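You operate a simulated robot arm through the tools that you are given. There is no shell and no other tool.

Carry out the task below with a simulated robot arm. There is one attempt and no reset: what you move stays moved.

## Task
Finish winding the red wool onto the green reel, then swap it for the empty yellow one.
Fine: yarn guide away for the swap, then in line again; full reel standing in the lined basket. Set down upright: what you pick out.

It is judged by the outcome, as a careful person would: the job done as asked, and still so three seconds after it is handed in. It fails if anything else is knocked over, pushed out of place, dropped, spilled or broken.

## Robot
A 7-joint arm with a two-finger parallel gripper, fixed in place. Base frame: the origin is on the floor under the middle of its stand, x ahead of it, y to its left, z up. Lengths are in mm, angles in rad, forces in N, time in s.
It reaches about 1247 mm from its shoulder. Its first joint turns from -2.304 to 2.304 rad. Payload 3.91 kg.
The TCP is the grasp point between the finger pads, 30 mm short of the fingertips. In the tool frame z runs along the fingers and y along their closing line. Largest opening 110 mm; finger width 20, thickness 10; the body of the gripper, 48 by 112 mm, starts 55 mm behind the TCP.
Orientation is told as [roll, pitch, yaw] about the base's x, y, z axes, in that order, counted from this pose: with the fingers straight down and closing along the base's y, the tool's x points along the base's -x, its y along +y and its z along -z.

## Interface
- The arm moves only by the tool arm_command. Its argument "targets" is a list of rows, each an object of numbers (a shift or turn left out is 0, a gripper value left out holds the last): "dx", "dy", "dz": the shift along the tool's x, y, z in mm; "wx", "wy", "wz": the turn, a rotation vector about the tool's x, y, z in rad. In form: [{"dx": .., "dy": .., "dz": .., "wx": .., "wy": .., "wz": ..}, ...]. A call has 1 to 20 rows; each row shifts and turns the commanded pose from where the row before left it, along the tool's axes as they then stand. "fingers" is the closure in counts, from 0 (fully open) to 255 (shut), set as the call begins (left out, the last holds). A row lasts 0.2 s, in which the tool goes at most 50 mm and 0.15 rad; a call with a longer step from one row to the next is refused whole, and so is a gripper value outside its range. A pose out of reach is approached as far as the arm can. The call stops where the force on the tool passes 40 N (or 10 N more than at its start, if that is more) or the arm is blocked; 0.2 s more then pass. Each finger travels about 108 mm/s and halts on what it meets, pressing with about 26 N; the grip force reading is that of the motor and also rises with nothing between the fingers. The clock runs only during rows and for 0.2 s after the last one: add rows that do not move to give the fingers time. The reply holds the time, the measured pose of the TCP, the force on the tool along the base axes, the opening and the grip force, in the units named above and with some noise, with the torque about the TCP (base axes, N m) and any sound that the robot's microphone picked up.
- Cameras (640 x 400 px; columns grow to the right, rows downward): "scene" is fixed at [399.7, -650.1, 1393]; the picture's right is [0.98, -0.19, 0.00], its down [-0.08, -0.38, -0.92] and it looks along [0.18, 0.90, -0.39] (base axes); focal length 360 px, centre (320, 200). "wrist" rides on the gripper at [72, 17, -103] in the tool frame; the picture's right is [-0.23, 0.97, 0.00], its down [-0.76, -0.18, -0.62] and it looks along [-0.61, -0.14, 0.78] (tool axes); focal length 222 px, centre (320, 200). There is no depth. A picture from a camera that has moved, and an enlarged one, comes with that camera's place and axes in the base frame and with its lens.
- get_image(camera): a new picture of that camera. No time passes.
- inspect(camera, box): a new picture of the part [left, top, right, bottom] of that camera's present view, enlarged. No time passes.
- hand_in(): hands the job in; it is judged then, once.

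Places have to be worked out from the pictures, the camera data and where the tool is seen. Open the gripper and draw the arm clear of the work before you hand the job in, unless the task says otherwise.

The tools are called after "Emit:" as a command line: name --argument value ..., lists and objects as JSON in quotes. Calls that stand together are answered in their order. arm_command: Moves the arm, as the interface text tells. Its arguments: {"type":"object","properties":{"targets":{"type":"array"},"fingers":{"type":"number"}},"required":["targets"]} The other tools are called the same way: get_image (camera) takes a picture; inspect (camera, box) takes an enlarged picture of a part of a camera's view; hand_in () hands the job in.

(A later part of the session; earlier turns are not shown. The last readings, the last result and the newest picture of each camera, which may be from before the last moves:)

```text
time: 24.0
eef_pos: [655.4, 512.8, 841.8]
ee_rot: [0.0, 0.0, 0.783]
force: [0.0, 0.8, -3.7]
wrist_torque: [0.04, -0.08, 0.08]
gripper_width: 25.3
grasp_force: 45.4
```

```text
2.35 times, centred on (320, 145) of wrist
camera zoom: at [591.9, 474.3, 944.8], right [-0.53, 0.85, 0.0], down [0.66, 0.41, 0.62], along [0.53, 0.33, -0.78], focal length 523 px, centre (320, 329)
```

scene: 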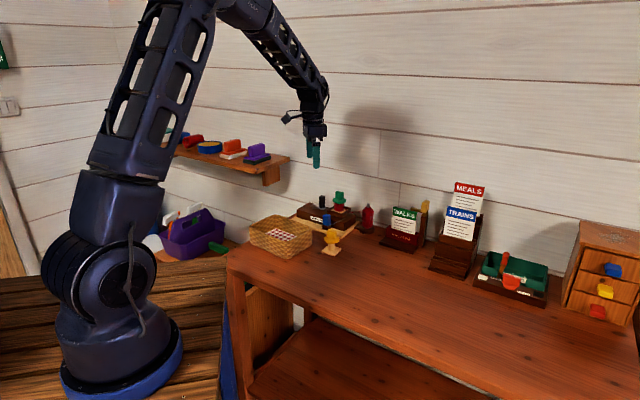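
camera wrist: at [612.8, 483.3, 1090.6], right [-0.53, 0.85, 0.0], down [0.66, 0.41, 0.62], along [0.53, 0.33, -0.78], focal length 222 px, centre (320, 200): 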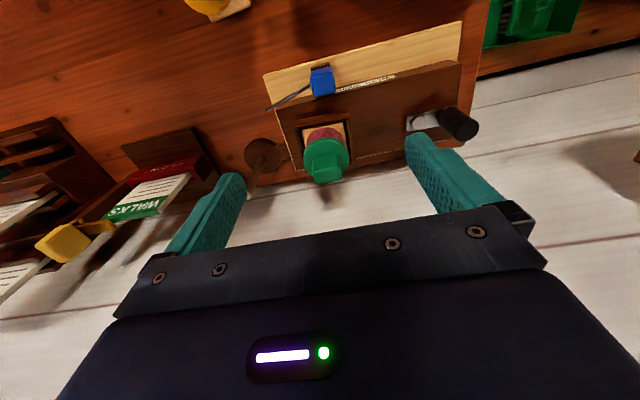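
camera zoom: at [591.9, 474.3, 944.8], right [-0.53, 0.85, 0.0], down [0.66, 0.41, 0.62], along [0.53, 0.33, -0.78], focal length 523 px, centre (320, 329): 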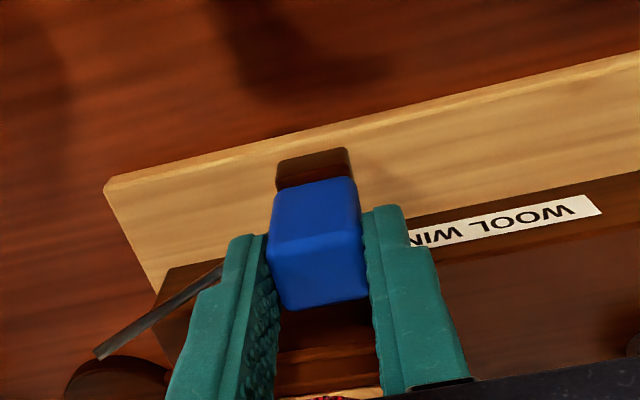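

Gripped (25 mm) without moving it. I'll test with a small clockwise twist of the knob (rod away from the reel) and read the torque.

Emit:
arm_command --targets '[{"wz": 0.06}, {"wz": 0.06}]' --fingers 255

Emit:
inspect --camera "scene" --box '[310, 190, 370, 235]'

Emit:
inspect --camera "wrist" --box '[200, 60, 440, 230]'

```text
time: 24.6
eef_pos: [654.8, 513.2, 841.4]
ee_rot: [0.0, 0.0, 0.665]
force: [-4.3, -3.7, -3.8]
wrist_torque: [-0.11, 0.08, 1.31]
gripper_width: 27.1
grasp_force: 45.2
```

```text
8.89 times, centred on (340, 212) of scene
camera zoom: at [399.7, -650.1, 1393.0], right [0.98, -0.19, 0.0], down [-0.08, -0.38, -0.92], along [0.18, 0.9, -0.39], focal length 3197 px, centre (142, 89)
```

zoom: 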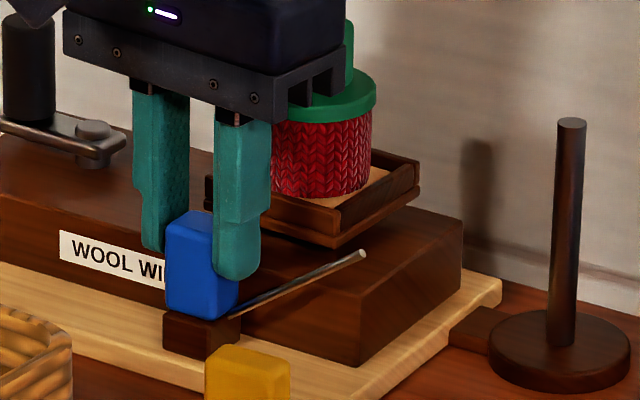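

```text
2.35 times, centred on (320, 145) of wrist
camera zoom: at [587.0, 481.8, 945.0], right [-0.42, 0.91, 0.0], down [0.71, 0.33, 0.62], along [0.56, 0.26, -0.78], focal length 523 px, centre (320, 329)
```

zoom: 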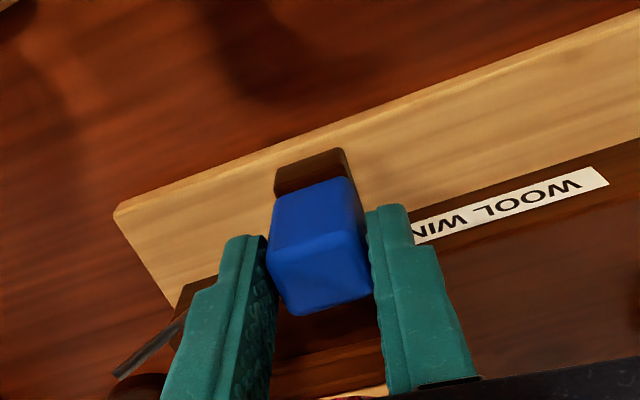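

The knob resisted the twist (1.3 N·m, opening widened), so it isn't a turning knob. I'll undo the twist and test a small slide toward -e1 (along the machine, away from the reel).

Emit:
arm_command --targets '[{"wz": -0.06}, {"wz": -0.06}, {}]' --fingers 255

Emit:
arm_command --targets '[{"dy": 2}, {"dy": 2}, {}]' --fingers 255

Emit:
inspect --camera "wrist" --box '[200, 60, 440, 230]'

```text
time: 25.4
eef_pos: [656.2, 514.6, 841.0]
ee_rot: [0.0, 0.001, 0.784]
force: [-0.8, 4.6, -13.9]
wrist_torque: [0.25, -0.08, -0.05]
gripper_width: 25.3
grasp_force: 44.7
```

```text
time: 26.2
eef_pos: [653.1, 517.0, 842.3]
ee_rot: [0.0, 0.0, 0.783]
force: [3.8, 3.5, -13.9]
wrist_torque: [0.01, -0.07, 0.02]
gripper_width: 25.4
grasp_force: 45.3
```

```text
2.35 times, centred on (320, 145) of wrist
camera zoom: at [589.5, 476.7, 945.2], right [-0.53, 0.85, 0.0], down [0.66, 0.41, 0.62], along [0.53, 0.33, -0.78], focal length 523 px, centre (320, 329)
```

zoom: 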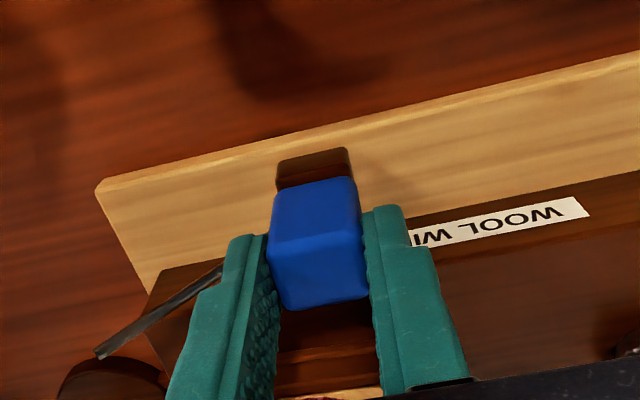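

The whole guide slid smoothly along the machine with almost no resistance: it is a slider along e1 (in-line position at TCP e1≈100.8). I'll keep sliding it away toward -e1 in small steps, watching the force.

Emit:
arm_command --targets '[{"dy": 8}, {"dy": 8}, {"dy": 8}, {"dy": 8}]' --fingers 255

Emit:
inspect --camera "wrist" --box '[200, 60, 440, 230]'

Emit:
inspect --camera "scene" --box '[290, 180, 370, 240]'

```text
time: 27.2
eef_pos: [629.9, 539.4, 841.4]
ee_rot: [-0.001, -0.003, 0.785]
force: [4.0, 4.1, -8.6]
wrist_torque: [0.04, -0.01, 0.09]
gripper_width: 25.2
grasp_force: 45.6
```

```text
2.35 times, centred on (320, 145) of wrist
camera zoom: at [566.5, 499.5, 945.2], right [-0.53, 0.85, 0.0], down [0.66, 0.41, 0.62], along [0.53, 0.33, -0.78], focal length 523 px, centre (320, 329)
```

zoom: 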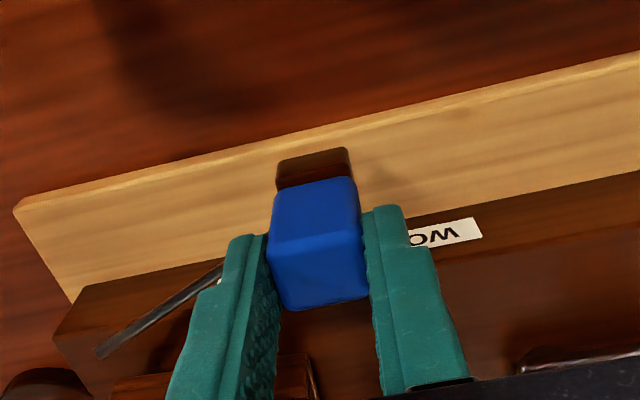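

```text
6.67 times, centred on (330, 210) of scene
camera zoom: at [399.7, -650.1, 1393.0], right [0.98, -0.19, 0.0], down [-0.08, -0.38, -0.92], along [0.18, 0.9, -0.39], focal length 2398 px, centre (253, 133)
```

zoom: 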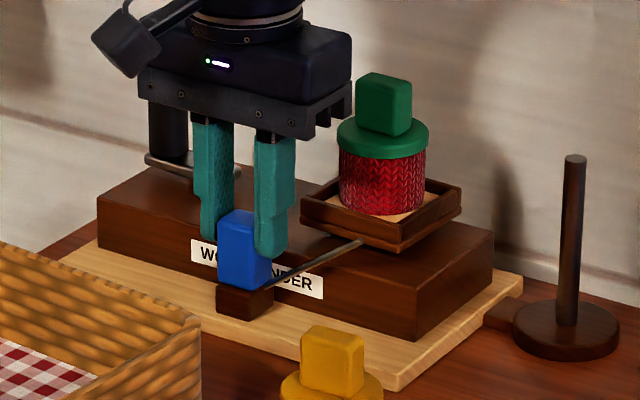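

It glides freely (37 mm so far). Continuing until it meets its end stop.

Emit:
arm_command --targets '[{"dy": 6}, {"dy": 6}, {"dy": 6}, {"dy": 6}, {"dy": 6}]' --fingers 255

Emit:
inspect --camera "scene" --box '[290, 180, 370, 240]'

```text
time: 27.9
eef_pos: [625.8, 543.2, 840.4]
ee_rot: [-0.005, 0.0, 0.775]
force: [6.9, -7.3, 1.4]
wrist_torque: [0.02, -0.02, 0.4]
gripper_width: 25.1
grasp_force: 45.0
stopped in row 3: the force on the tool passed its limit at 46 N (the readings are from after the stop); the commanded pose is now the measured one
```

```text
6.67 times, centred on (330, 210) of scene
camera zoom: at [399.7, -650.1, 1393.0], right [0.98, -0.19, 0.0], down [-0.08, -0.38, -0.92], along [0.18, 0.9, -0.39], focal length 2398 px, centre (253, 133)
```

zoom: 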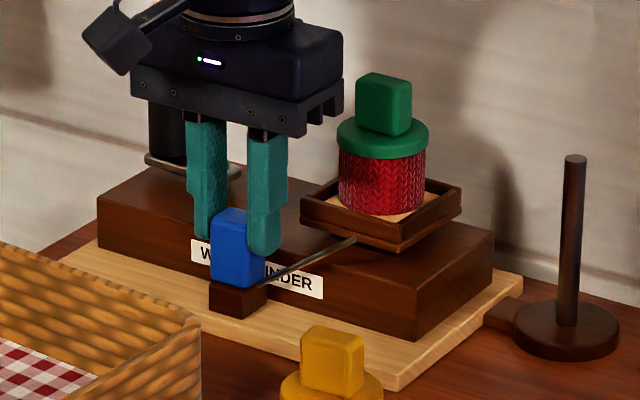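

It stopped at an end stop after ~42 mm (e1≈58). To know which end is "in line", I'll slide it back to where it stood (e1≈100.8) and gently feel whether a stop lies there.

Emit:
arm_command --targets '[{"dy": -8}, {"dy": -8}, {"dy": -8}, {"dy": -8}, {"dy": -8}, {}]' --fingers 255

Emit:
arm_command --targets '[{"dy": -2}, {"dy": -2}, {"dy": -2}, {"dy": -2}]' --fingers 255

Emit:
inspect --camera "scene" --box '[290, 180, 370, 240]'

```text
time: 29.3
eef_pos: [653.3, 514.8, 841.7]
ee_rot: [-0.005, 0.001, 0.778]
force: [6.2, 5.2, -0.5]
wrist_torque: [0.29, 0.0, 0.3]
gripper_width: 25.2
grasp_force: 45.6
```

```text
time: 30.5
eef_pos: [655.1, 513.2, 841.3]
ee_rot: [0.0, 0.0, 0.782]
force: [-2.1, 9.0, -5.2]
wrist_torque: [0.14, 0.11, 0.09]
gripper_width: 25.1
grasp_force: 44.5
stopped in row 4: the force on the tool passed its limit at 41 N (the readings are from after the stop); the commanded pose is now the measured one
```

```text
6.67 times, centred on (330, 210) of scene
camera zoom: at [399.7, -650.1, 1393.0], right [0.98, -0.19, 0.0], down [-0.08, -0.38, -0.92], along [0.18, 0.9, -0.39], focal length 2398 px, centre (253, 133)
```

zoom: 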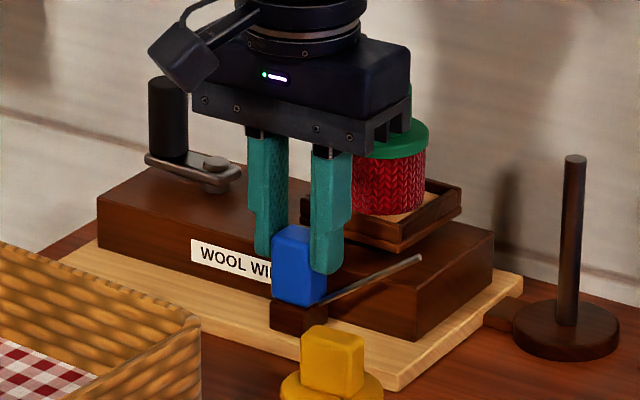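

There's a stop right at the original position (e1≈100.3), so "in line" is this end stop and "away" is the other end. Now I slide it fully away to the -e1 stop.

Emit:
arm_command --targets '[{"dy": 8}, {"dy": 8}, {"dy": 8}, {"dy": 8}, {"dy": 8}, {"dy": 2}, {}]' --fingers 255

Emit:
inspect --camera "scene" --box '[290, 180, 370, 240]'

```text
time: 32.1
eef_pos: [626.7, 543.7, 841.6]
ee_rot: [-0.002, 0.0, 0.781]
force: [5.2, 2.6, 0.7]
wrist_torque: [0.04, -0.04, 0.15]
gripper_width: 25.1
grasp_force: 45.0
```

```text
6.67 times, centred on (330, 210) of scene
camera zoom: at [399.7, -650.1, 1393.0], right [0.98, -0.19, 0.0], down [-0.08, -0.38, -0.92], along [0.18, 0.9, -0.39], focal length 2398 px, centre (253, 133)
```

zoom: 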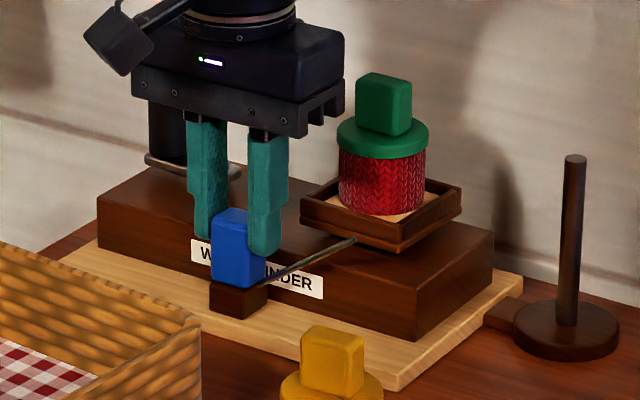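

The guide is at its away end. I release it, rise straight up, and then look at the green reel's grip from above.

Emit:
arm_command --targets '[{}, {}, {"dz": -20}, {"dz": -30}, {"dz": -40}, {"dz": -40}, {"dy": -20, "dx": 10}, {"dy": -20, "dx": 10}]' --fingers 162

Emit:
get_image --camera "wrist"

Emit:
inspect --camera "wrist" --box '[240, 80, 400, 200]'

Emit:
inspect --camera "scene" --box '[300, 175, 380, 235]'

```text
time: 33.9
eef_pos: [639.6, 499.6, 972.6]
ee_rot: [-0.002, 0.0, 0.782]
force: [0.4, 0.9, -0.3]
wrist_torque: [-0.02, -0.07, 0.0]
gripper_width: 40.3
grasp_force: 0.2
```

```text
taken
camera wrist: at [576.7, 460.1, 1076.5], right [-0.52, 0.85, 0.0], down [0.66, 0.41, 0.62], along [0.53, 0.33, -0.78], focal length 222 px, centre (320, 200)
```

wrist: 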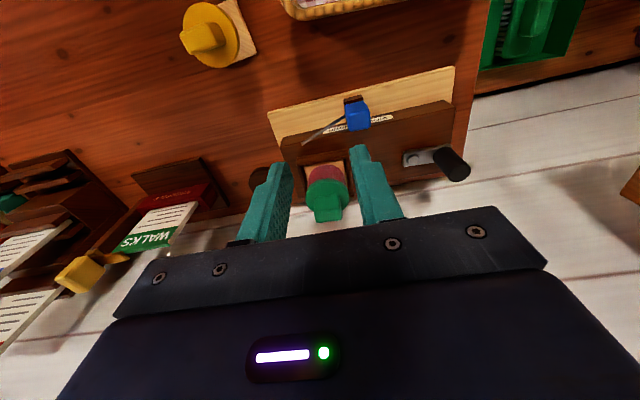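

```text
3.33 times, centred on (320, 140) of wrist
camera zoom: at [576.7, 460.1, 1076.5], right [-0.52, 0.85, 0.0], down [0.66, 0.41, 0.62], along [0.53, 0.33, -0.78], focal length 740 px, centre (320, 400)
```

zoom: 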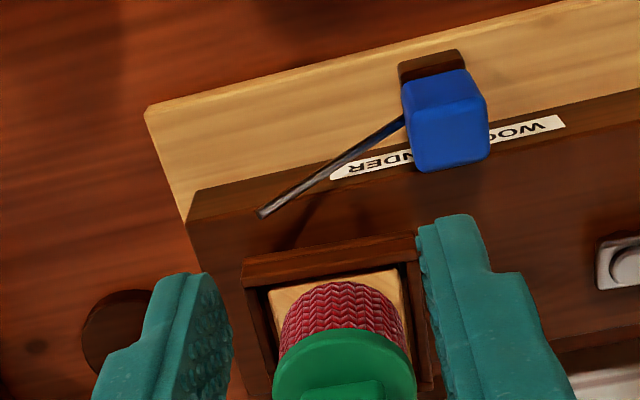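

```text
6.67 times, centred on (340, 205) of scene
camera zoom: at [399.7, -650.1, 1393.0], right [0.98, -0.19, 0.0], down [-0.08, -0.38, -0.92], along [0.18, 0.9, -0.39], focal length 2398 px, centre (187, 167)
```

zoom: 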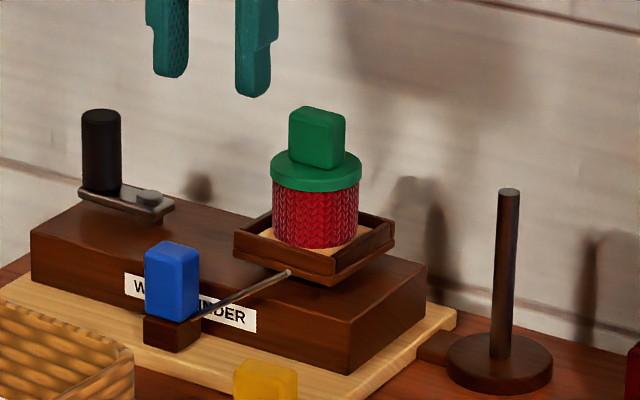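

Guide stays away, crank and reel unmoved. Next I go above the green reel's grip (about (712, 552)) with a 60 mm opening, high enough to clear.

Emit:
arm_command --targets '[{"dz": -12, "dx": -10, "dy": -3}, {"dx": -20, "dy": -3}, {"dx": -20, "dy": -3}, {"dx": -20, "dy": -3}, {"dx": -18, "dy": -2}, {}]' --fingers 116

Emit:
get_image --camera "wrist"

Emit:
inspect --camera "wrist" --box '[240, 80, 400, 200]'

Emit:
inspect --camera "scene" --box '[310, 150, 390, 210]'

```text
time: 35.3
eef_pos: [712.0, 552.7, 984.2]
ee_rot: [-0.004, -0.001, 0.784]
force: [0.6, -0.2, 0.2]
wrist_torque: [0.0, -0.02, 0.03]
gripper_width: 60.1
grasp_force: 0.1
```

```text
taken
camera wrist: at [649.0, 512.3, 1087.7], right [-0.52, 0.85, 0.0], down [0.66, 0.41, 0.62], along [0.53, 0.33, -0.78], focal length 222 px, centre (320, 200)
```

wrist: 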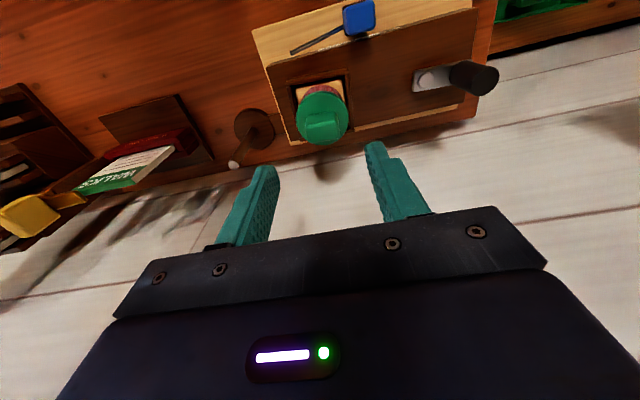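

```text
3.33 times, centred on (320, 140) of wrist
camera zoom: at [649.0, 512.3, 1087.7], right [-0.52, 0.85, 0.0], down [0.66, 0.41, 0.62], along [0.53, 0.33, -0.78], focal length 740 px, centre (320, 400)
```

zoom: 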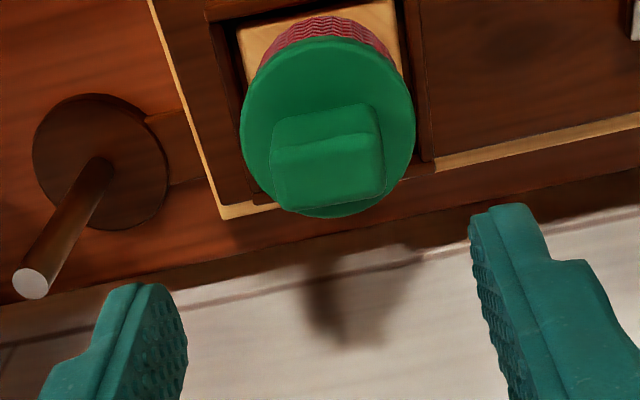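

```text
6.67 times, centred on (350, 180) of scene
camera zoom: at [399.7, -650.1, 1393.0], right [0.98, -0.19, 0.0], down [-0.08, -0.38, -0.92], along [0.18, 0.9, -0.39], focal length 2398 px, centre (120, 333)
```

zoom: 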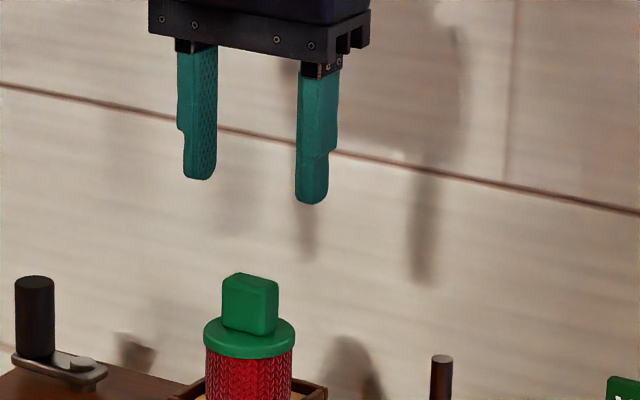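

The grip block is about (711, 553), top z≈900, flange top z≈867, turned about -3° from the machine. Before picking it up I'll look at the basket and the yellow reel from above to plan the set-down spot.

Emit:
arm_command --targets '[{"dx": 40, "dy": 12}, {"dx": 40, "dy": 14}, {"dx": 40, "dy": 14}, {"dx": 40, "dy": 14}, {"dx": 40, "dy": 14}, {"dx": 40, "dy": 14}, {"dx": 10, "dy": 14}, {}]' --fingers 116

Emit:
get_image --camera "wrist"

Emit:
get_image --camera "scene"

```text
time: 37.1
eef_pos: [468.1, 443.5, 983.8]
ee_rot: [-0.002, -0.001, 0.782]
force: [0.5, -0.8, -0.1]
wrist_torque: [0.01, -0.02, 0.01]
gripper_width: 59.8
grasp_force: 0.0
```

```text
taken
camera wrist: at [404.1, 404.5, 1086.9], right [-0.52, 0.85, 0.0], down [0.66, 0.41, 0.62], along [0.53, 0.33, -0.78], focal length 222 px, centre (320, 200)
```

wrist: 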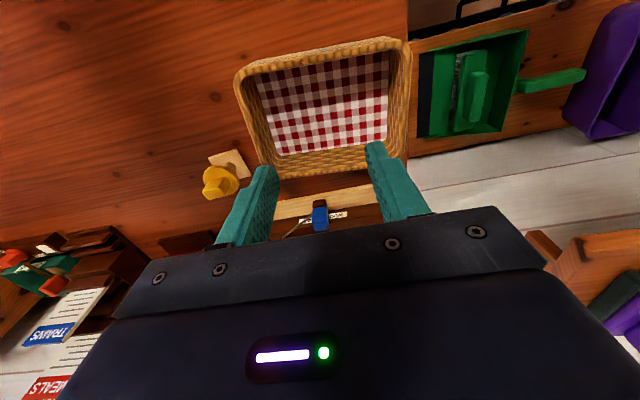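

```text
taken
```

scene: 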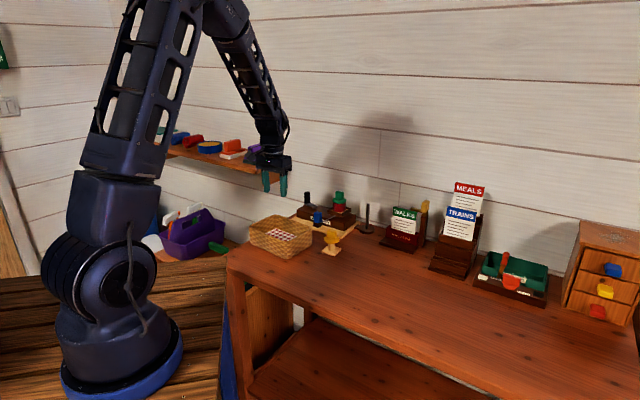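

The basket interior is centred near (481, 459) with ample room on the cloth; I'll set the reel there. Returning over the green reel and turning the gripper about 3° to match its grip.

Emit:
arm_command --targets '[{"dx": -40, "dy": -15}, {"dx": -40, "dy": -15}, {"dx": -40, "dy": -15}, {"dx": -40, "dy": -15}, {"dx": -40, "dy": -15}, {"dx": -40, "dy": -15}, {"dx": -9, "dy": -4}, {"wz": 0.05}, {}]' --fingers 116

Emit:
arm_command --targets '[{"dz": 20}, {"dz": 20}, {"dz": 14}, {}]' --fingers 116

Emit:
inspect --camera "wrist" --box '[230, 80, 410, 220]'

Emit:
inspect --camera "scene" --box '[310, 160, 370, 205]'

```text
time: 39.1
eef_pos: [709.7, 553.7, 984.1]
ee_rot: [-0.002, 0.001, 0.73]
force: [-0.3, 0.0, 0.3]
wrist_torque: [-0.01, -0.01, 0.01]
gripper_width: 59.7
grasp_force: 0.0
```

```text
time: 40.1
eef_pos: [710.3, 553.3, 929.8]
ee_rot: [-0.001, 0.001, 0.731]
force: [0.0, 0.3, 0.6]
wrist_torque: [0.03, 0.03, 0.01]
gripper_width: 60.0
grasp_force: 0.0
```

```text
2.86 times, centred on (320, 150) of wrist
camera zoom: at [645.1, 516.9, 1032.7], right [-0.48, 0.88, 0.0], down [0.68, 0.38, 0.62], along [0.55, 0.3, -0.78], focal length 635 px, centre (320, 343)
```

zoom: 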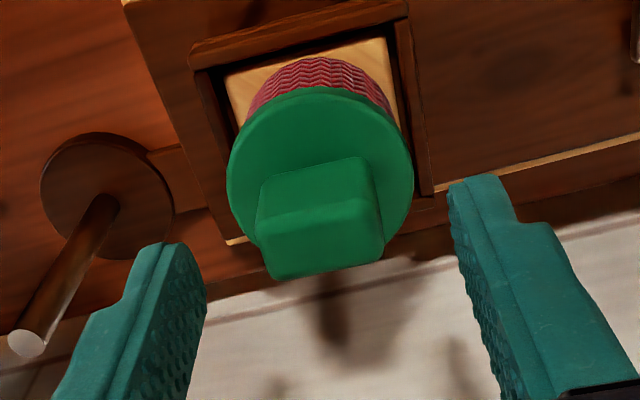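

```text
8.89 times, centred on (340, 182) of scene
camera zoom: at [399.7, -650.1, 1393.0], right [0.98, -0.19, 0.0], down [-0.08, -0.38, -0.92], along [0.18, 0.9, -0.39], focal length 3197 px, centre (142, 356)
```

zoom: 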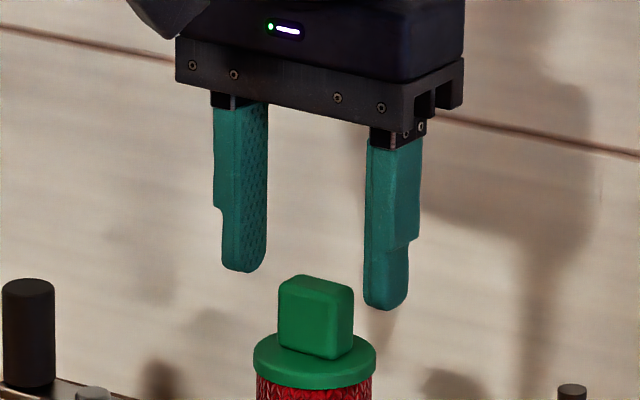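

Well centred and aligned. Descend to z≈905 (tips just above the flange) and close on the grip.

Emit:
arm_command --targets '[{"dz": 13}, {"dz": 12}, {}]' --fingers 116

Emit:
inspect --camera "scene" --box '[310, 160, 370, 205]'

Emit:
inspect --camera "wrist" --box '[230, 80, 410, 220]'

```text
time: 40.9
eef_pos: [710.7, 552.6, 904.0]
ee_rot: [-0.002, 0.0, 0.731]
force: [-0.1, 0.8, 0.3]
wrist_torque: [0.0, 0.02, 0.0]
gripper_width: 60.0
grasp_force: 0.0
```

```text
8.89 times, centred on (340, 182) of scene
camera zoom: at [399.7, -650.1, 1393.0], right [0.98, -0.19, 0.0], down [-0.08, -0.38, -0.92], along [0.18, 0.9, -0.39], focal length 3197 px, centre (142, 356)
```

zoom: 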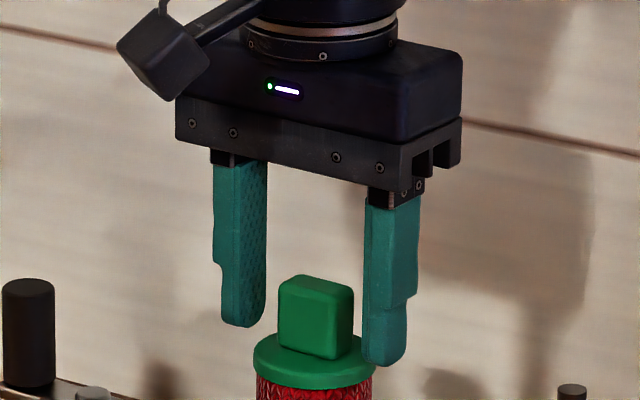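

```text
2.86 times, centred on (320, 150) of wrist
camera zoom: at [645.0, 516.6, 1007.8], right [-0.48, 0.88, 0.0], down [0.68, 0.38, 0.62], along [0.55, 0.3, -0.78], focal length 635 px, centre (320, 343)
```

zoom: 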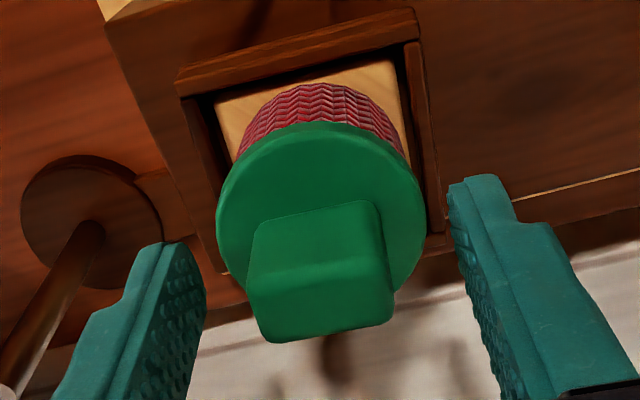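

Tips are just above flange height; closing on the grip block.

Emit:
arm_command --targets '[{}, {}, {}]' --fingers 255

Emit:
inspect --camera "scene" --box '[310, 170, 380, 222]'

```text
time: 41.7
eef_pos: [711.3, 552.6, 904.1]
ee_rot: [-0.004, 0.0, 0.732]
force: [-0.4, -0.7, 0.1]
wrist_torque: [0.02, 0.01, 0.02]
gripper_width: 29.2
grasp_force: 25.7
```

```text
7.69 times, centred on (345, 196) of scene
camera zoom: at [399.7, -650.1, 1393.0], right [0.98, -0.19, 0.0], down [-0.08, -0.38, -0.92], along [0.18, 0.9, -0.39], focal length 2766 px, centre (128, 231)
```

zoom: 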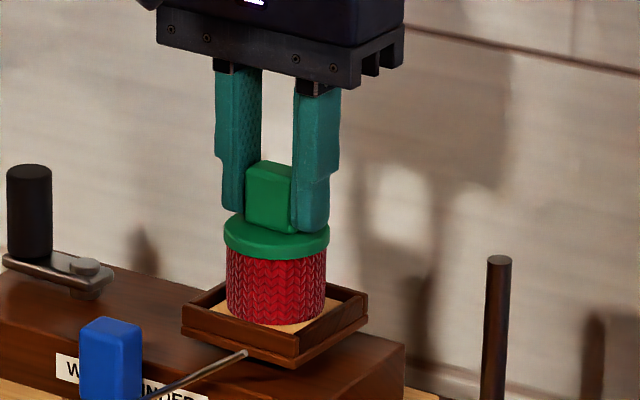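

Reel is gripped squarely. Lift straight up gently out of the tray.

Emit:
arm_command --targets '[{"dz": -4}, {"dz": -8}, {"dz": -12}, {"dz": -16}]' --fingers 255

Emit:
inspect --camera "scene" --box '[310, 160, 380, 222]'

```text
time: 42.7
eef_pos: [711.0, 553.3, 944.9]
ee_rot: [-0.001, 0.0, 0.731]
force: [0.2, 0.6, -1.7]
wrist_torque: [0.0, 0.02, 0.01]
gripper_width: 29.1
grasp_force: 25.9
```

```text
6.45 times, centred on (345, 191) of scene
camera zoom: at [399.7, -650.1, 1393.0], right [0.98, -0.19, 0.0], down [-0.08, -0.38, -0.92], along [0.18, 0.9, -0.39], focal length 2320 px, centre (159, 258)
```

zoom: 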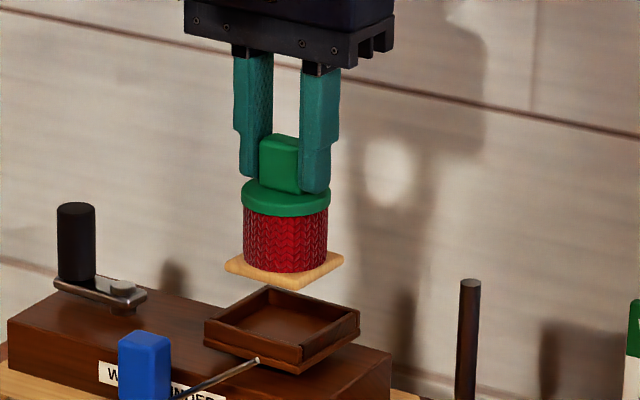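

The reel came out cleanly and hangs upright (~2 N). Raise further and carry it over the basket centre at (481, 459).

Emit:
arm_command --targets '[{"dz": -30}, {"dz": -30}, {"dx": 19, "dy": 6.8}, {"dx": 36, "dy": 12.8}, {"dx": 36, "dy": 12.8}, {"dx": 36, "dy": 12.8}, {"dx": 36, "dy": 12.8}, {"dx": 36, "dy": 12.8}, {"dx": 25, "dy": 8.9}, {"dx": 10.2, "dy": 3.6}, {}]' --fingers 255

Emit:
get_image --camera "wrist"

Emit:
inspect --camera "scene" --box '[240, 150, 360, 260]'

```text
time: 45.1
eef_pos: [481.1, 458.2, 1004.6]
ee_rot: [-0.003, -0.001, 0.732]
force: [0.8, 0.7, 0.2]
wrist_torque: [-0.03, 0.0, 0.01]
gripper_width: 29.5
grasp_force: 25.7
```

```text
taken
camera wrist: at [415.3, 421.7, 1107.7], right [-0.48, 0.88, 0.0], down [0.68, 0.38, 0.62], along [0.55, 0.3, -0.78], focal length 222 px, centre (320, 200)
```

wrist: 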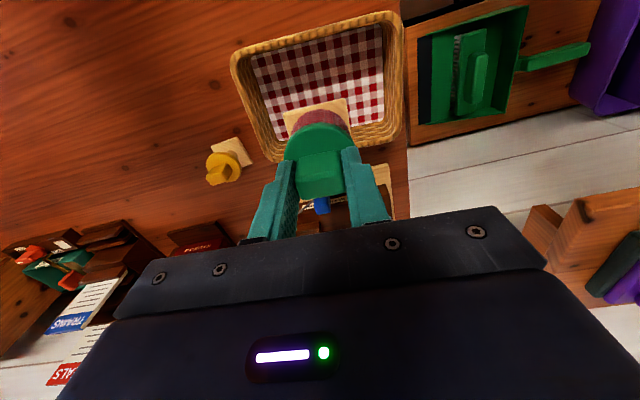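

```text
3.64 times, centred on (300, 205) of scene
camera zoom: at [399.7, -650.1, 1393.0], right [0.98, -0.19, 0.0], down [-0.08, -0.38, -0.92], along [0.18, 0.9, -0.39], focal length 1308 px, centre (393, 182)
```

zoom: 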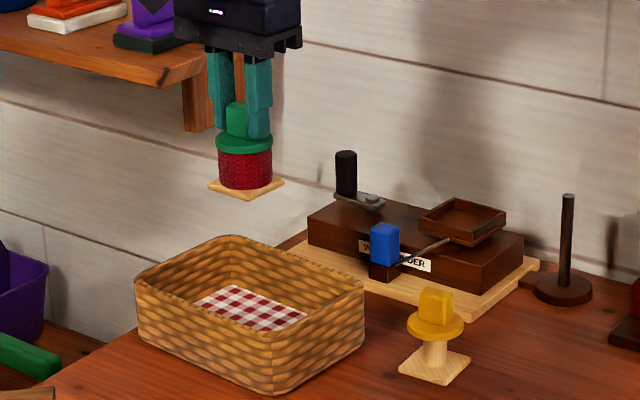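

The reel is directly above the basket's middle and level. I lower it to about 15 mm above the expected floor, shifting 4 mm to be better centred.

Emit:
arm_command --targets '[{"dy": 4, "dz": 20}, {"dz": 25}, {"dz": 25}, {"dz": 20}, {"dz": 15}, {"dz": 10}, {}]' --fingers 255

Emit:
inspect --camera "wrist" --box '[210, 0, 430, 200]'

Emit:
inspect --camera "scene" --box '[240, 170, 340, 260]'

```text
time: 46.7
eef_pos: [478.2, 461.2, 890.1]
ee_rot: [-0.001, -0.001, 0.731]
force: [0.3, 0.7, -0.1]
wrist_torque: [0.01, -0.01, 0.0]
gripper_width: 29.2
grasp_force: 25.9
```

```text
2.00 times, centred on (320, 100) of wrist
camera zoom: at [412.7, 424.7, 993.7], right [-0.48, 0.88, 0.0], down [0.68, 0.38, 0.62], along [0.55, 0.3, -0.78], focal length 444 px, centre (320, 400)
```

zoom: 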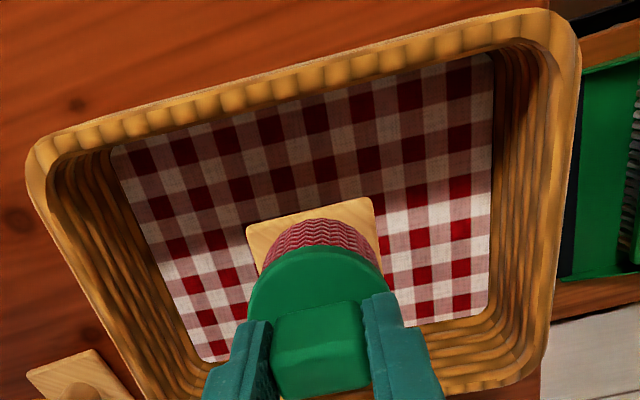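

```text
4.44 times, centred on (290, 215) of scene
camera zoom: at [399.7, -650.1, 1393.0], right [0.98, -0.19, 0.0], down [-0.08, -0.38, -0.92], along [0.18, 0.9, -0.39], focal length 1598 px, centre (453, 133)
```

zoom: 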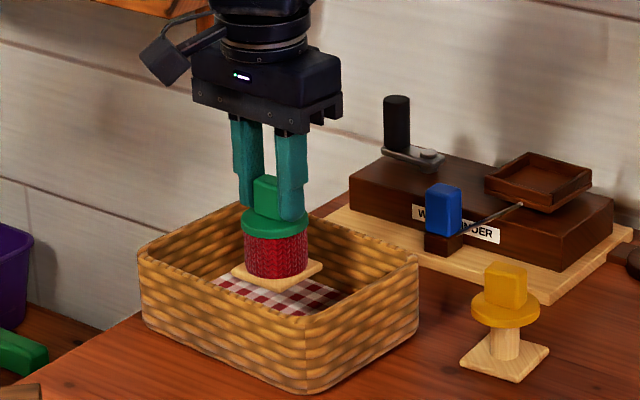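

Centred inside the basket with clear margins. Lowering slowly and watching for the floor contact.

Emit:
arm_command --targets '[{"dz": 5}, {"dz": 5}, {"dz": 4}, {"dz": 3}, {}]' --fingers 255

Emit:
arm_command --targets '[{"dz": 2}, {"dz": 2}]' --fingers 255

Emit:
inspect --camera "scene" --box '[250, 180, 330, 250]'

```text
time: 47.9
eef_pos: [477.4, 461.2, 872.4]
ee_rot: [-0.001, 0.002, 0.732]
force: [-0.1, 0.0, -0.3]
wrist_torque: [0.01, 0.0, 0.0]
gripper_width: 29.6
grasp_force: 26.0
```

```text
time: 48.5
eef_pos: [478.9, 461.9, 868.6]
ee_rot: [-0.002, 0.0, 0.732]
force: [-0.5, -0.7, -0.7]
wrist_torque: [0.0, -0.03, -0.04]
gripper_width: 29.4
grasp_force: 25.7
```

```text
5.71 times, centred on (290, 215) of scene
camera zoom: at [399.7, -650.1, 1393.0], right [0.98, -0.19, 0.0], down [-0.08, -0.38, -0.92], along [0.18, 0.9, -0.39], focal length 2055 px, centre (491, 114)
```

zoom: 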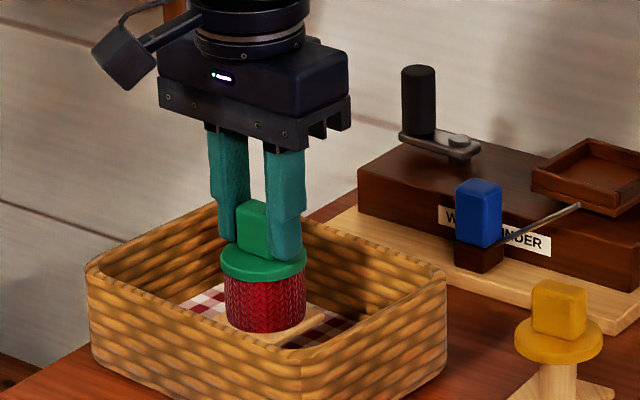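

Not touching yet at z≈868.6. Continuing down in 1.5–2 mm steps.

Emit:
arm_command --targets '[{"dz": 1.5}, {"dz": 1.5}, {}]' --fingers 255

Emit:
arm_command --targets '[{"dz": 1.5}, {"dz": 1.5}, {}]' --fingers 255

```text
time: 49.3
eef_pos: [477.8, 461.4, 865.7]
ee_rot: [-0.001, 0.0, 0.731]
force: [0.8, -0.8, 0.1]
wrist_torque: [-0.01, 0.0, -0.01]
gripper_width: 29.3
grasp_force: 26.1
```

```text
time: 50.1
eef_pos: [477.6, 460.5, 863.4]
ee_rot: [-0.002, 0.0, 0.732]
force: [0.0, -0.1, -1.2]
wrist_torque: [-0.03, -0.04, 0.01]
gripper_width: 29.7
grasp_force: 25.7
```

Still free; continue down gently, checking forces.

Emit:
arm_command --targets '[{"dz": 1.5}, {"dz": 1.5}, {}]' --fingers 255

Emit:
arm_command --targets '[{"dz": 1.5}, {"dz": 1.5}, {}]' --fingers 255

Emit:
inspect --camera "scene" --box '[250, 195, 310, 240]'

Emit:
inspect --camera "wrist" --box '[210, 0, 430, 200]'

```text
time: 50.9
eef_pos: [478.0, 461.5, 861.3]
ee_rot: [-0.001, -0.001, 0.731]
force: [0.6, 1.0, 0.1]
wrist_torque: [0.0, 0.01, 0.0]
gripper_width: 29.2
grasp_force: 26.2
```

```text
time: 51.7
eef_pos: [478.0, 460.3, 857.3]
ee_rot: [-0.002, -0.001, 0.731]
force: [-0.9, -0.1, -0.4]
wrist_torque: [0.05, 0.02, 0.01]
gripper_width: 29.5
grasp_force: 26.3
```

```text
8.89 times, centred on (280, 218) of scene
camera zoom: at [399.7, -650.1, 1393.0], right [0.98, -0.19, 0.0], down [-0.08, -0.38, -0.92], along [0.18, 0.9, -0.39], focal length 3197 px, centre (676, 44)
```

zoom: 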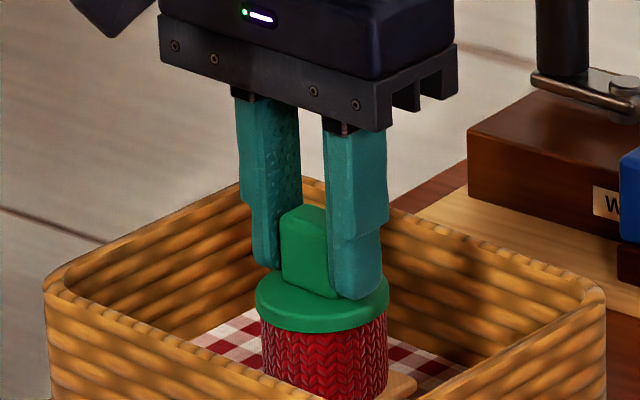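

```text
2.00 times, centred on (320, 100) of wrist
camera zoom: at [412.8, 424.7, 960.5], right [-0.48, 0.88, 0.0], down [0.68, 0.38, 0.62], along [0.55, 0.3, -0.78], focal length 444 px, centre (320, 400)
```

zoom: 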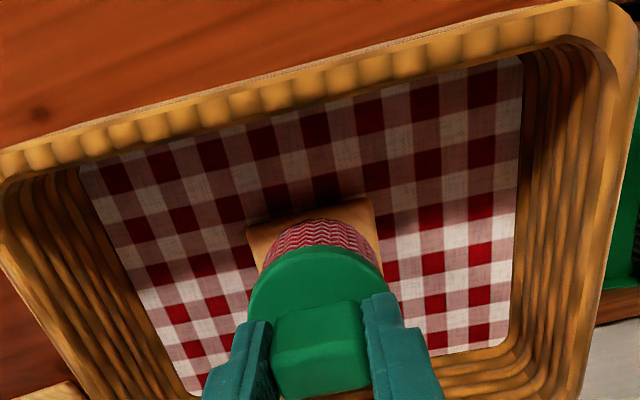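

The plate's shadow shows it's nearly on the cloth. Continuing down a few more millimetres, slowly.

Emit:
arm_command --targets '[{"dz": 1.5}, {"dz": 1.5}, {}]' --fingers 255

Emit:
arm_command --targets '[{"dz": 1.5}, {"dz": 1.5}, {}]' --fingers 255

Emit:
inspect --camera "wrist" --box '[210, 0, 430, 200]'

```text
time: 52.5
eef_pos: [477.3, 460.3, 854.5]
ee_rot: [-0.002, 0.0, 0.729]
force: [0.3, -0.5, 0.3]
wrist_torque: [0.02, -0.01, 0.01]
gripper_width: 29.6
grasp_force: 26.1
```

```text
time: 53.3
eef_pos: [477.9, 461.4, 851.2]
ee_rot: [-0.003, -0.002, 0.732]
force: [0.2, -2.2, 11.4]
wrist_torque: [-0.1, 0.11, 0.01]
gripper_width: 29.4
grasp_force: 26.7
```

```text
2.00 times, centred on (320, 100) of wrist
camera zoom: at [412.7, 424.8, 954.7], right [-0.48, 0.88, 0.0], down [0.68, 0.38, 0.62], along [0.55, 0.3, -0.78], focal length 444 px, centre (320, 400)
```

zoom: 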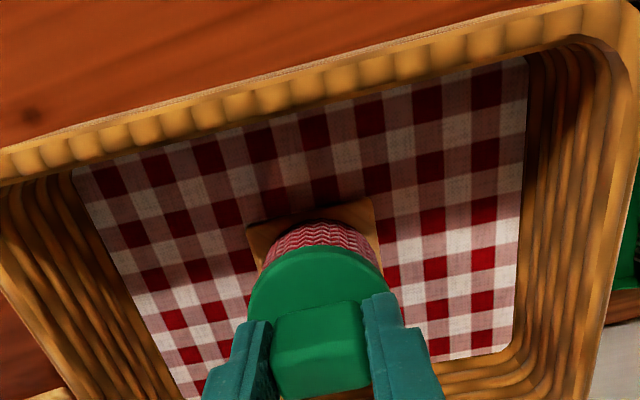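

Floor contact felt (11 N) at z≈851: the reel stands on the cloth. I relax by 1 mm, open the fingers, and check before rising.

Emit:
arm_command --targets '[{"dz": -1}, {}]' --fingers 255

Emit:
arm_command --targets '[{}, {}, {}]' --fingers 116

Emit:
inspect --camera "wrist" --box '[210, 0, 430, 200]'

Emit:
inspect --camera "scene" --box '[250, 195, 310, 240]'

```text
time: 53.9
eef_pos: [476.6, 460.1, 852.8]
ee_rot: [-0.003, -0.001, 0.729]
force: [1.0, -0.4, -0.8]
wrist_torque: [-0.01, -0.03, -0.02]
gripper_width: 29.5
grasp_force: 25.9
```

```text
time: 54.7
eef_pos: [477.6, 460.1, 853.0]
ee_rot: [-0.004, 0.0, 0.732]
force: [-0.2, 0.2, -0.1]
wrist_torque: [0.01, 0.02, 0.03]
gripper_width: 60.3
grasp_force: 0.1
```

```text
2.00 times, centred on (320, 100) of wrist
camera zoom: at [412.7, 424.7, 955.3], right [-0.48, 0.88, 0.0], down [0.68, 0.38, 0.62], along [0.55, 0.3, -0.78], focal length 444 px, centre (320, 400)
```

zoom: 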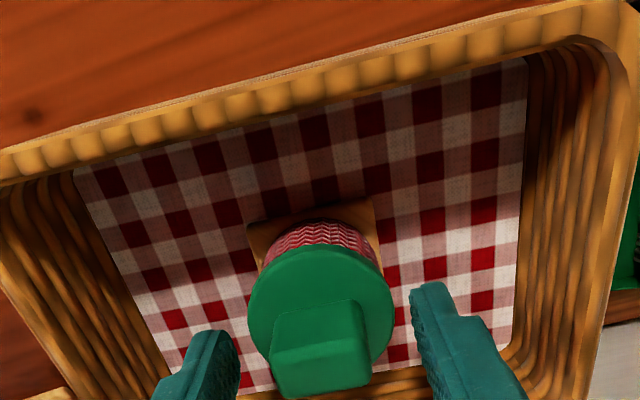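

```text
8.89 times, centred on (280, 218) of scene
camera zoom: at [399.7, -650.1, 1393.0], right [0.98, -0.19, 0.0], down [-0.08, -0.38, -0.92], along [0.18, 0.9, -0.39], focal length 3197 px, centre (676, 44)
```

zoom: 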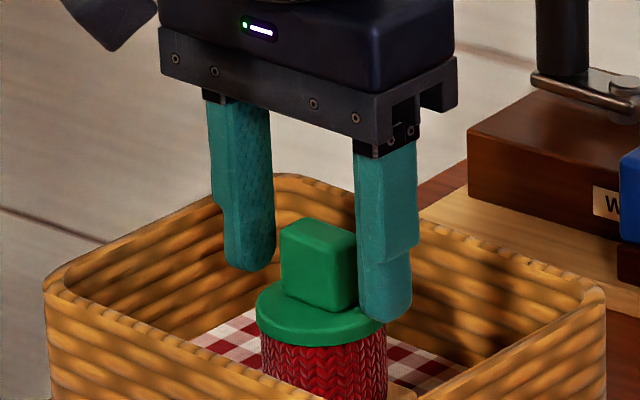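

The green reel stands upright on the cloth on its own. I rise straight up, then move over the yellow reel to view it.

Emit:
arm_command --targets '[{"dz": -15}, {"dz": -30}, {"dz": -40}, {"dz": -47}, {"dx": -12.8, "dy": -34.6}, {"dx": -12.8, "dy": -34.6}, {"dx": -12.8, "dy": -34.6}, {"dx": -12.8, "dy": -34.6}, {"dx": -13, "dy": -34.7}, {}]' --fingers 116

Emit:
get_image --camera "wrist"

Emit:
inspect --camera "wrist" --box '[250, 60, 410, 180]'

Emit:
inspect --camera "scene" --box '[260, 170, 370, 260]'

```text
time: 56.9
eef_pos: [642.0, 374.3, 984.8]
ee_rot: [-0.004, 0.0, 0.733]
force: [-0.6, -1.0, 0.9]
wrist_torque: [0.04, -0.04, -0.01]
gripper_width: 59.9
grasp_force: 0.0
```

```text
taken
camera wrist: at [576.5, 338.5, 1088.3], right [-0.48, 0.88, 0.0], down [0.68, 0.38, 0.62], along [0.55, 0.3, -0.78], focal length 222 px, centre (320, 200)
```

wrist: 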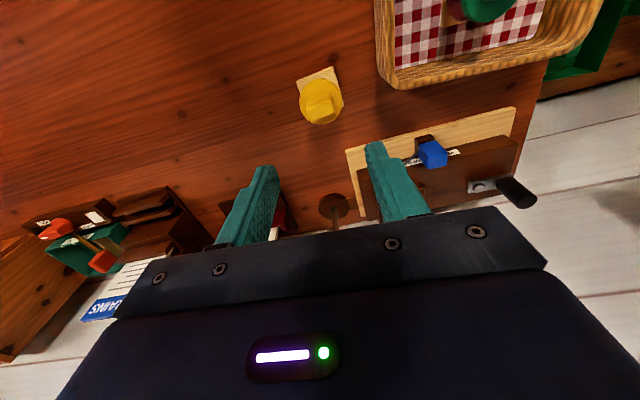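

```text
3.33 times, centred on (330, 120) of wrist
camera zoom: at [576.5, 338.5, 1088.3], right [-0.48, 0.88, 0.0], down [0.68, 0.38, 0.62], along [0.55, 0.3, -0.78], focal length 740 px, centre (287, 467)
```

zoom: 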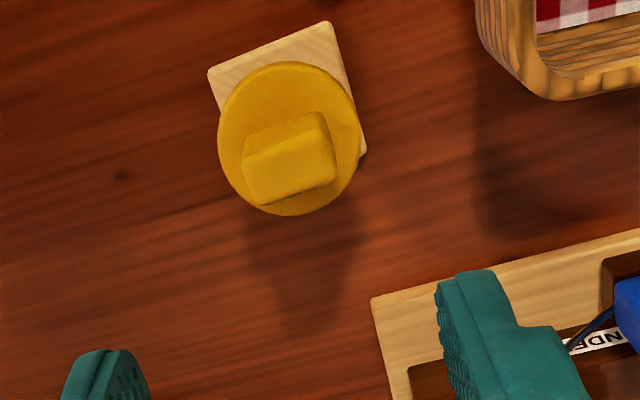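

```text
4.44 times, centred on (315, 215) of scene
camera zoom: at [399.7, -650.1, 1393.0], right [0.98, -0.19, 0.0], down [-0.08, -0.38, -0.92], along [0.18, 0.9, -0.39], focal length 1598 px, centre (342, 133)
```

zoom: 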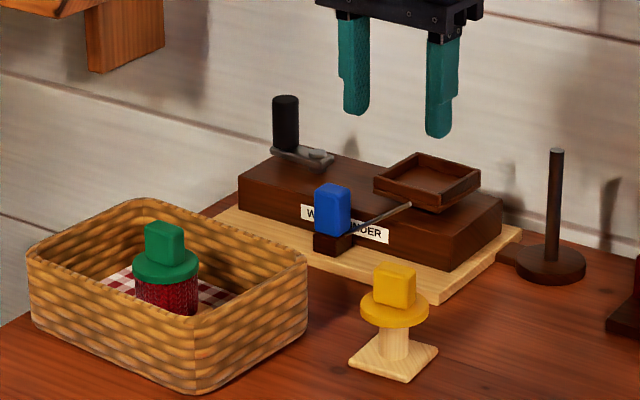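

Yellow reel: plate 50 mm square centred near (641, 375), turned so its axis is at about -41.5°; table z≈761. I'll rotate the gripper to match (yaw≈0.846) and descend to just above it.

Emit:
arm_command --targets '[{"wz": -0.06}, {"wz": -0.053}, {"dz": 35}, {"dz": 35}, {"dz": 30}, {}]' --fingers 116

Emit:
inspect --camera "wrist" --box '[230, 80, 410, 220]'

Emit:
inspect --camera "scene" --box '[300, 200, 360, 260]'

```text
time: 58.3
eef_pos: [641.5, 374.8, 882.8]
ee_rot: [-0.002, -0.002, 0.845]
force: [-0.6, 0.6, 0.1]
wrist_torque: [-0.04, 0.0, 0.03]
gripper_width: 59.8
grasp_force: 0.1
```

```text
2.86 times, centred on (320, 150) of wrist
camera zoom: at [579.9, 331.3, 987.0], right [-0.58, 0.82, 0.0], down [0.64, 0.45, 0.62], along [0.51, 0.36, -0.78], focal length 635 px, centre (320, 343)
```

zoom: 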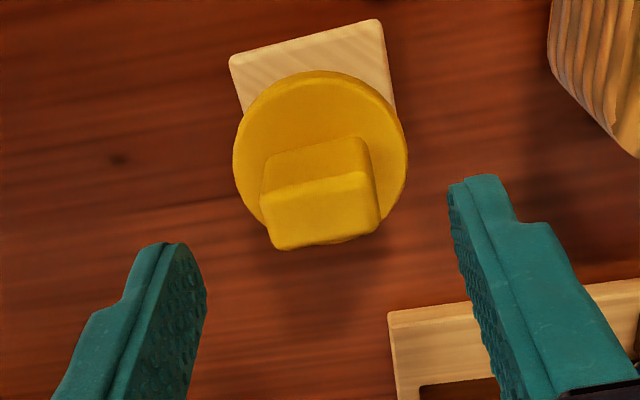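

```text
6.67 times, centred on (330, 230) of scene
camera zoom: at [399.7, -650.1, 1393.0], right [0.98, -0.19, 0.0], down [-0.08, -0.38, -0.92], along [0.18, 0.9, -0.39], focal length 2398 px, centre (253, 0)
```

zoom: 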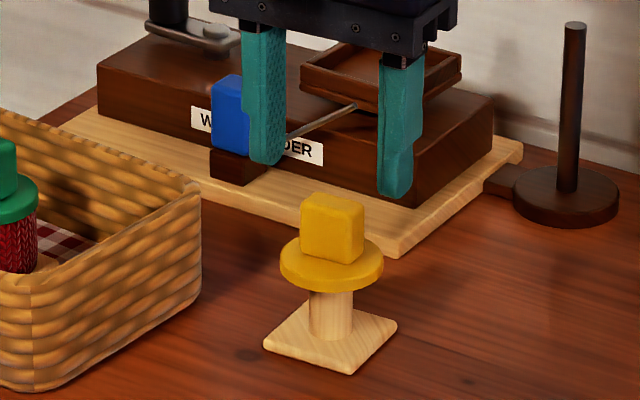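

Aligned and centred. Descending to z≈850 and checking, then closing.

Emit:
arm_command --targets '[{"dz": 15}, {"dz": 12}, {"dz": 6}, {}]' --fingers 116

Emit:
inspect --camera "scene" --box '[300, 200, 360, 260]'

Emit:
inspect --camera "wrist" --box '[230, 80, 410, 220]'

```text
time: 59.3
eef_pos: [642.3, 375.7, 850.9]
ee_rot: [-0.003, 0.001, 0.845]
force: [-0.3, 0.0, 0.3]
wrist_torque: [-0.01, 0.01, 0.0]
gripper_width: 60.1
grasp_force: 0.1
```

```text
6.67 times, centred on (330, 230) of scene
camera zoom: at [399.7, -650.1, 1393.0], right [0.98, -0.19, 0.0], down [-0.08, -0.38, -0.92], along [0.18, 0.9, -0.39], focal length 2398 px, centre (253, 0)
```

zoom: 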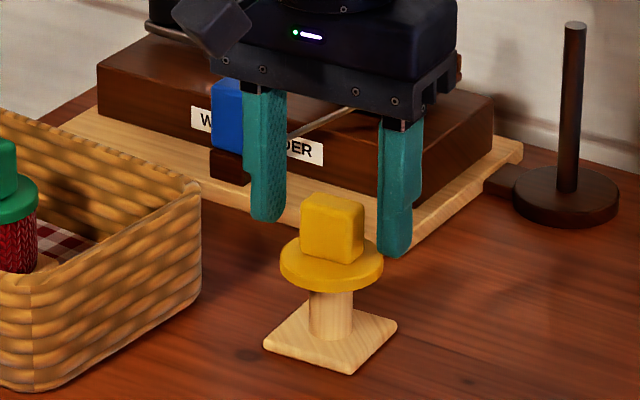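

```text
2.86 times, centred on (320, 150) of wrist
camera zoom: at [580.5, 331.6, 954.3], right [-0.58, 0.82, 0.0], down [0.64, 0.45, 0.62], along [0.51, 0.36, -0.78], focal length 635 px, centre (320, 343)
```

zoom: 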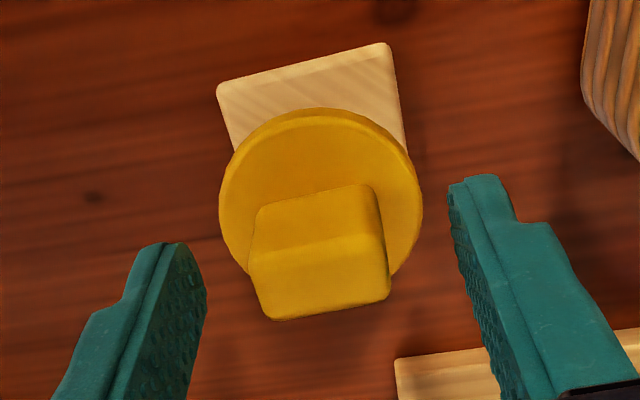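

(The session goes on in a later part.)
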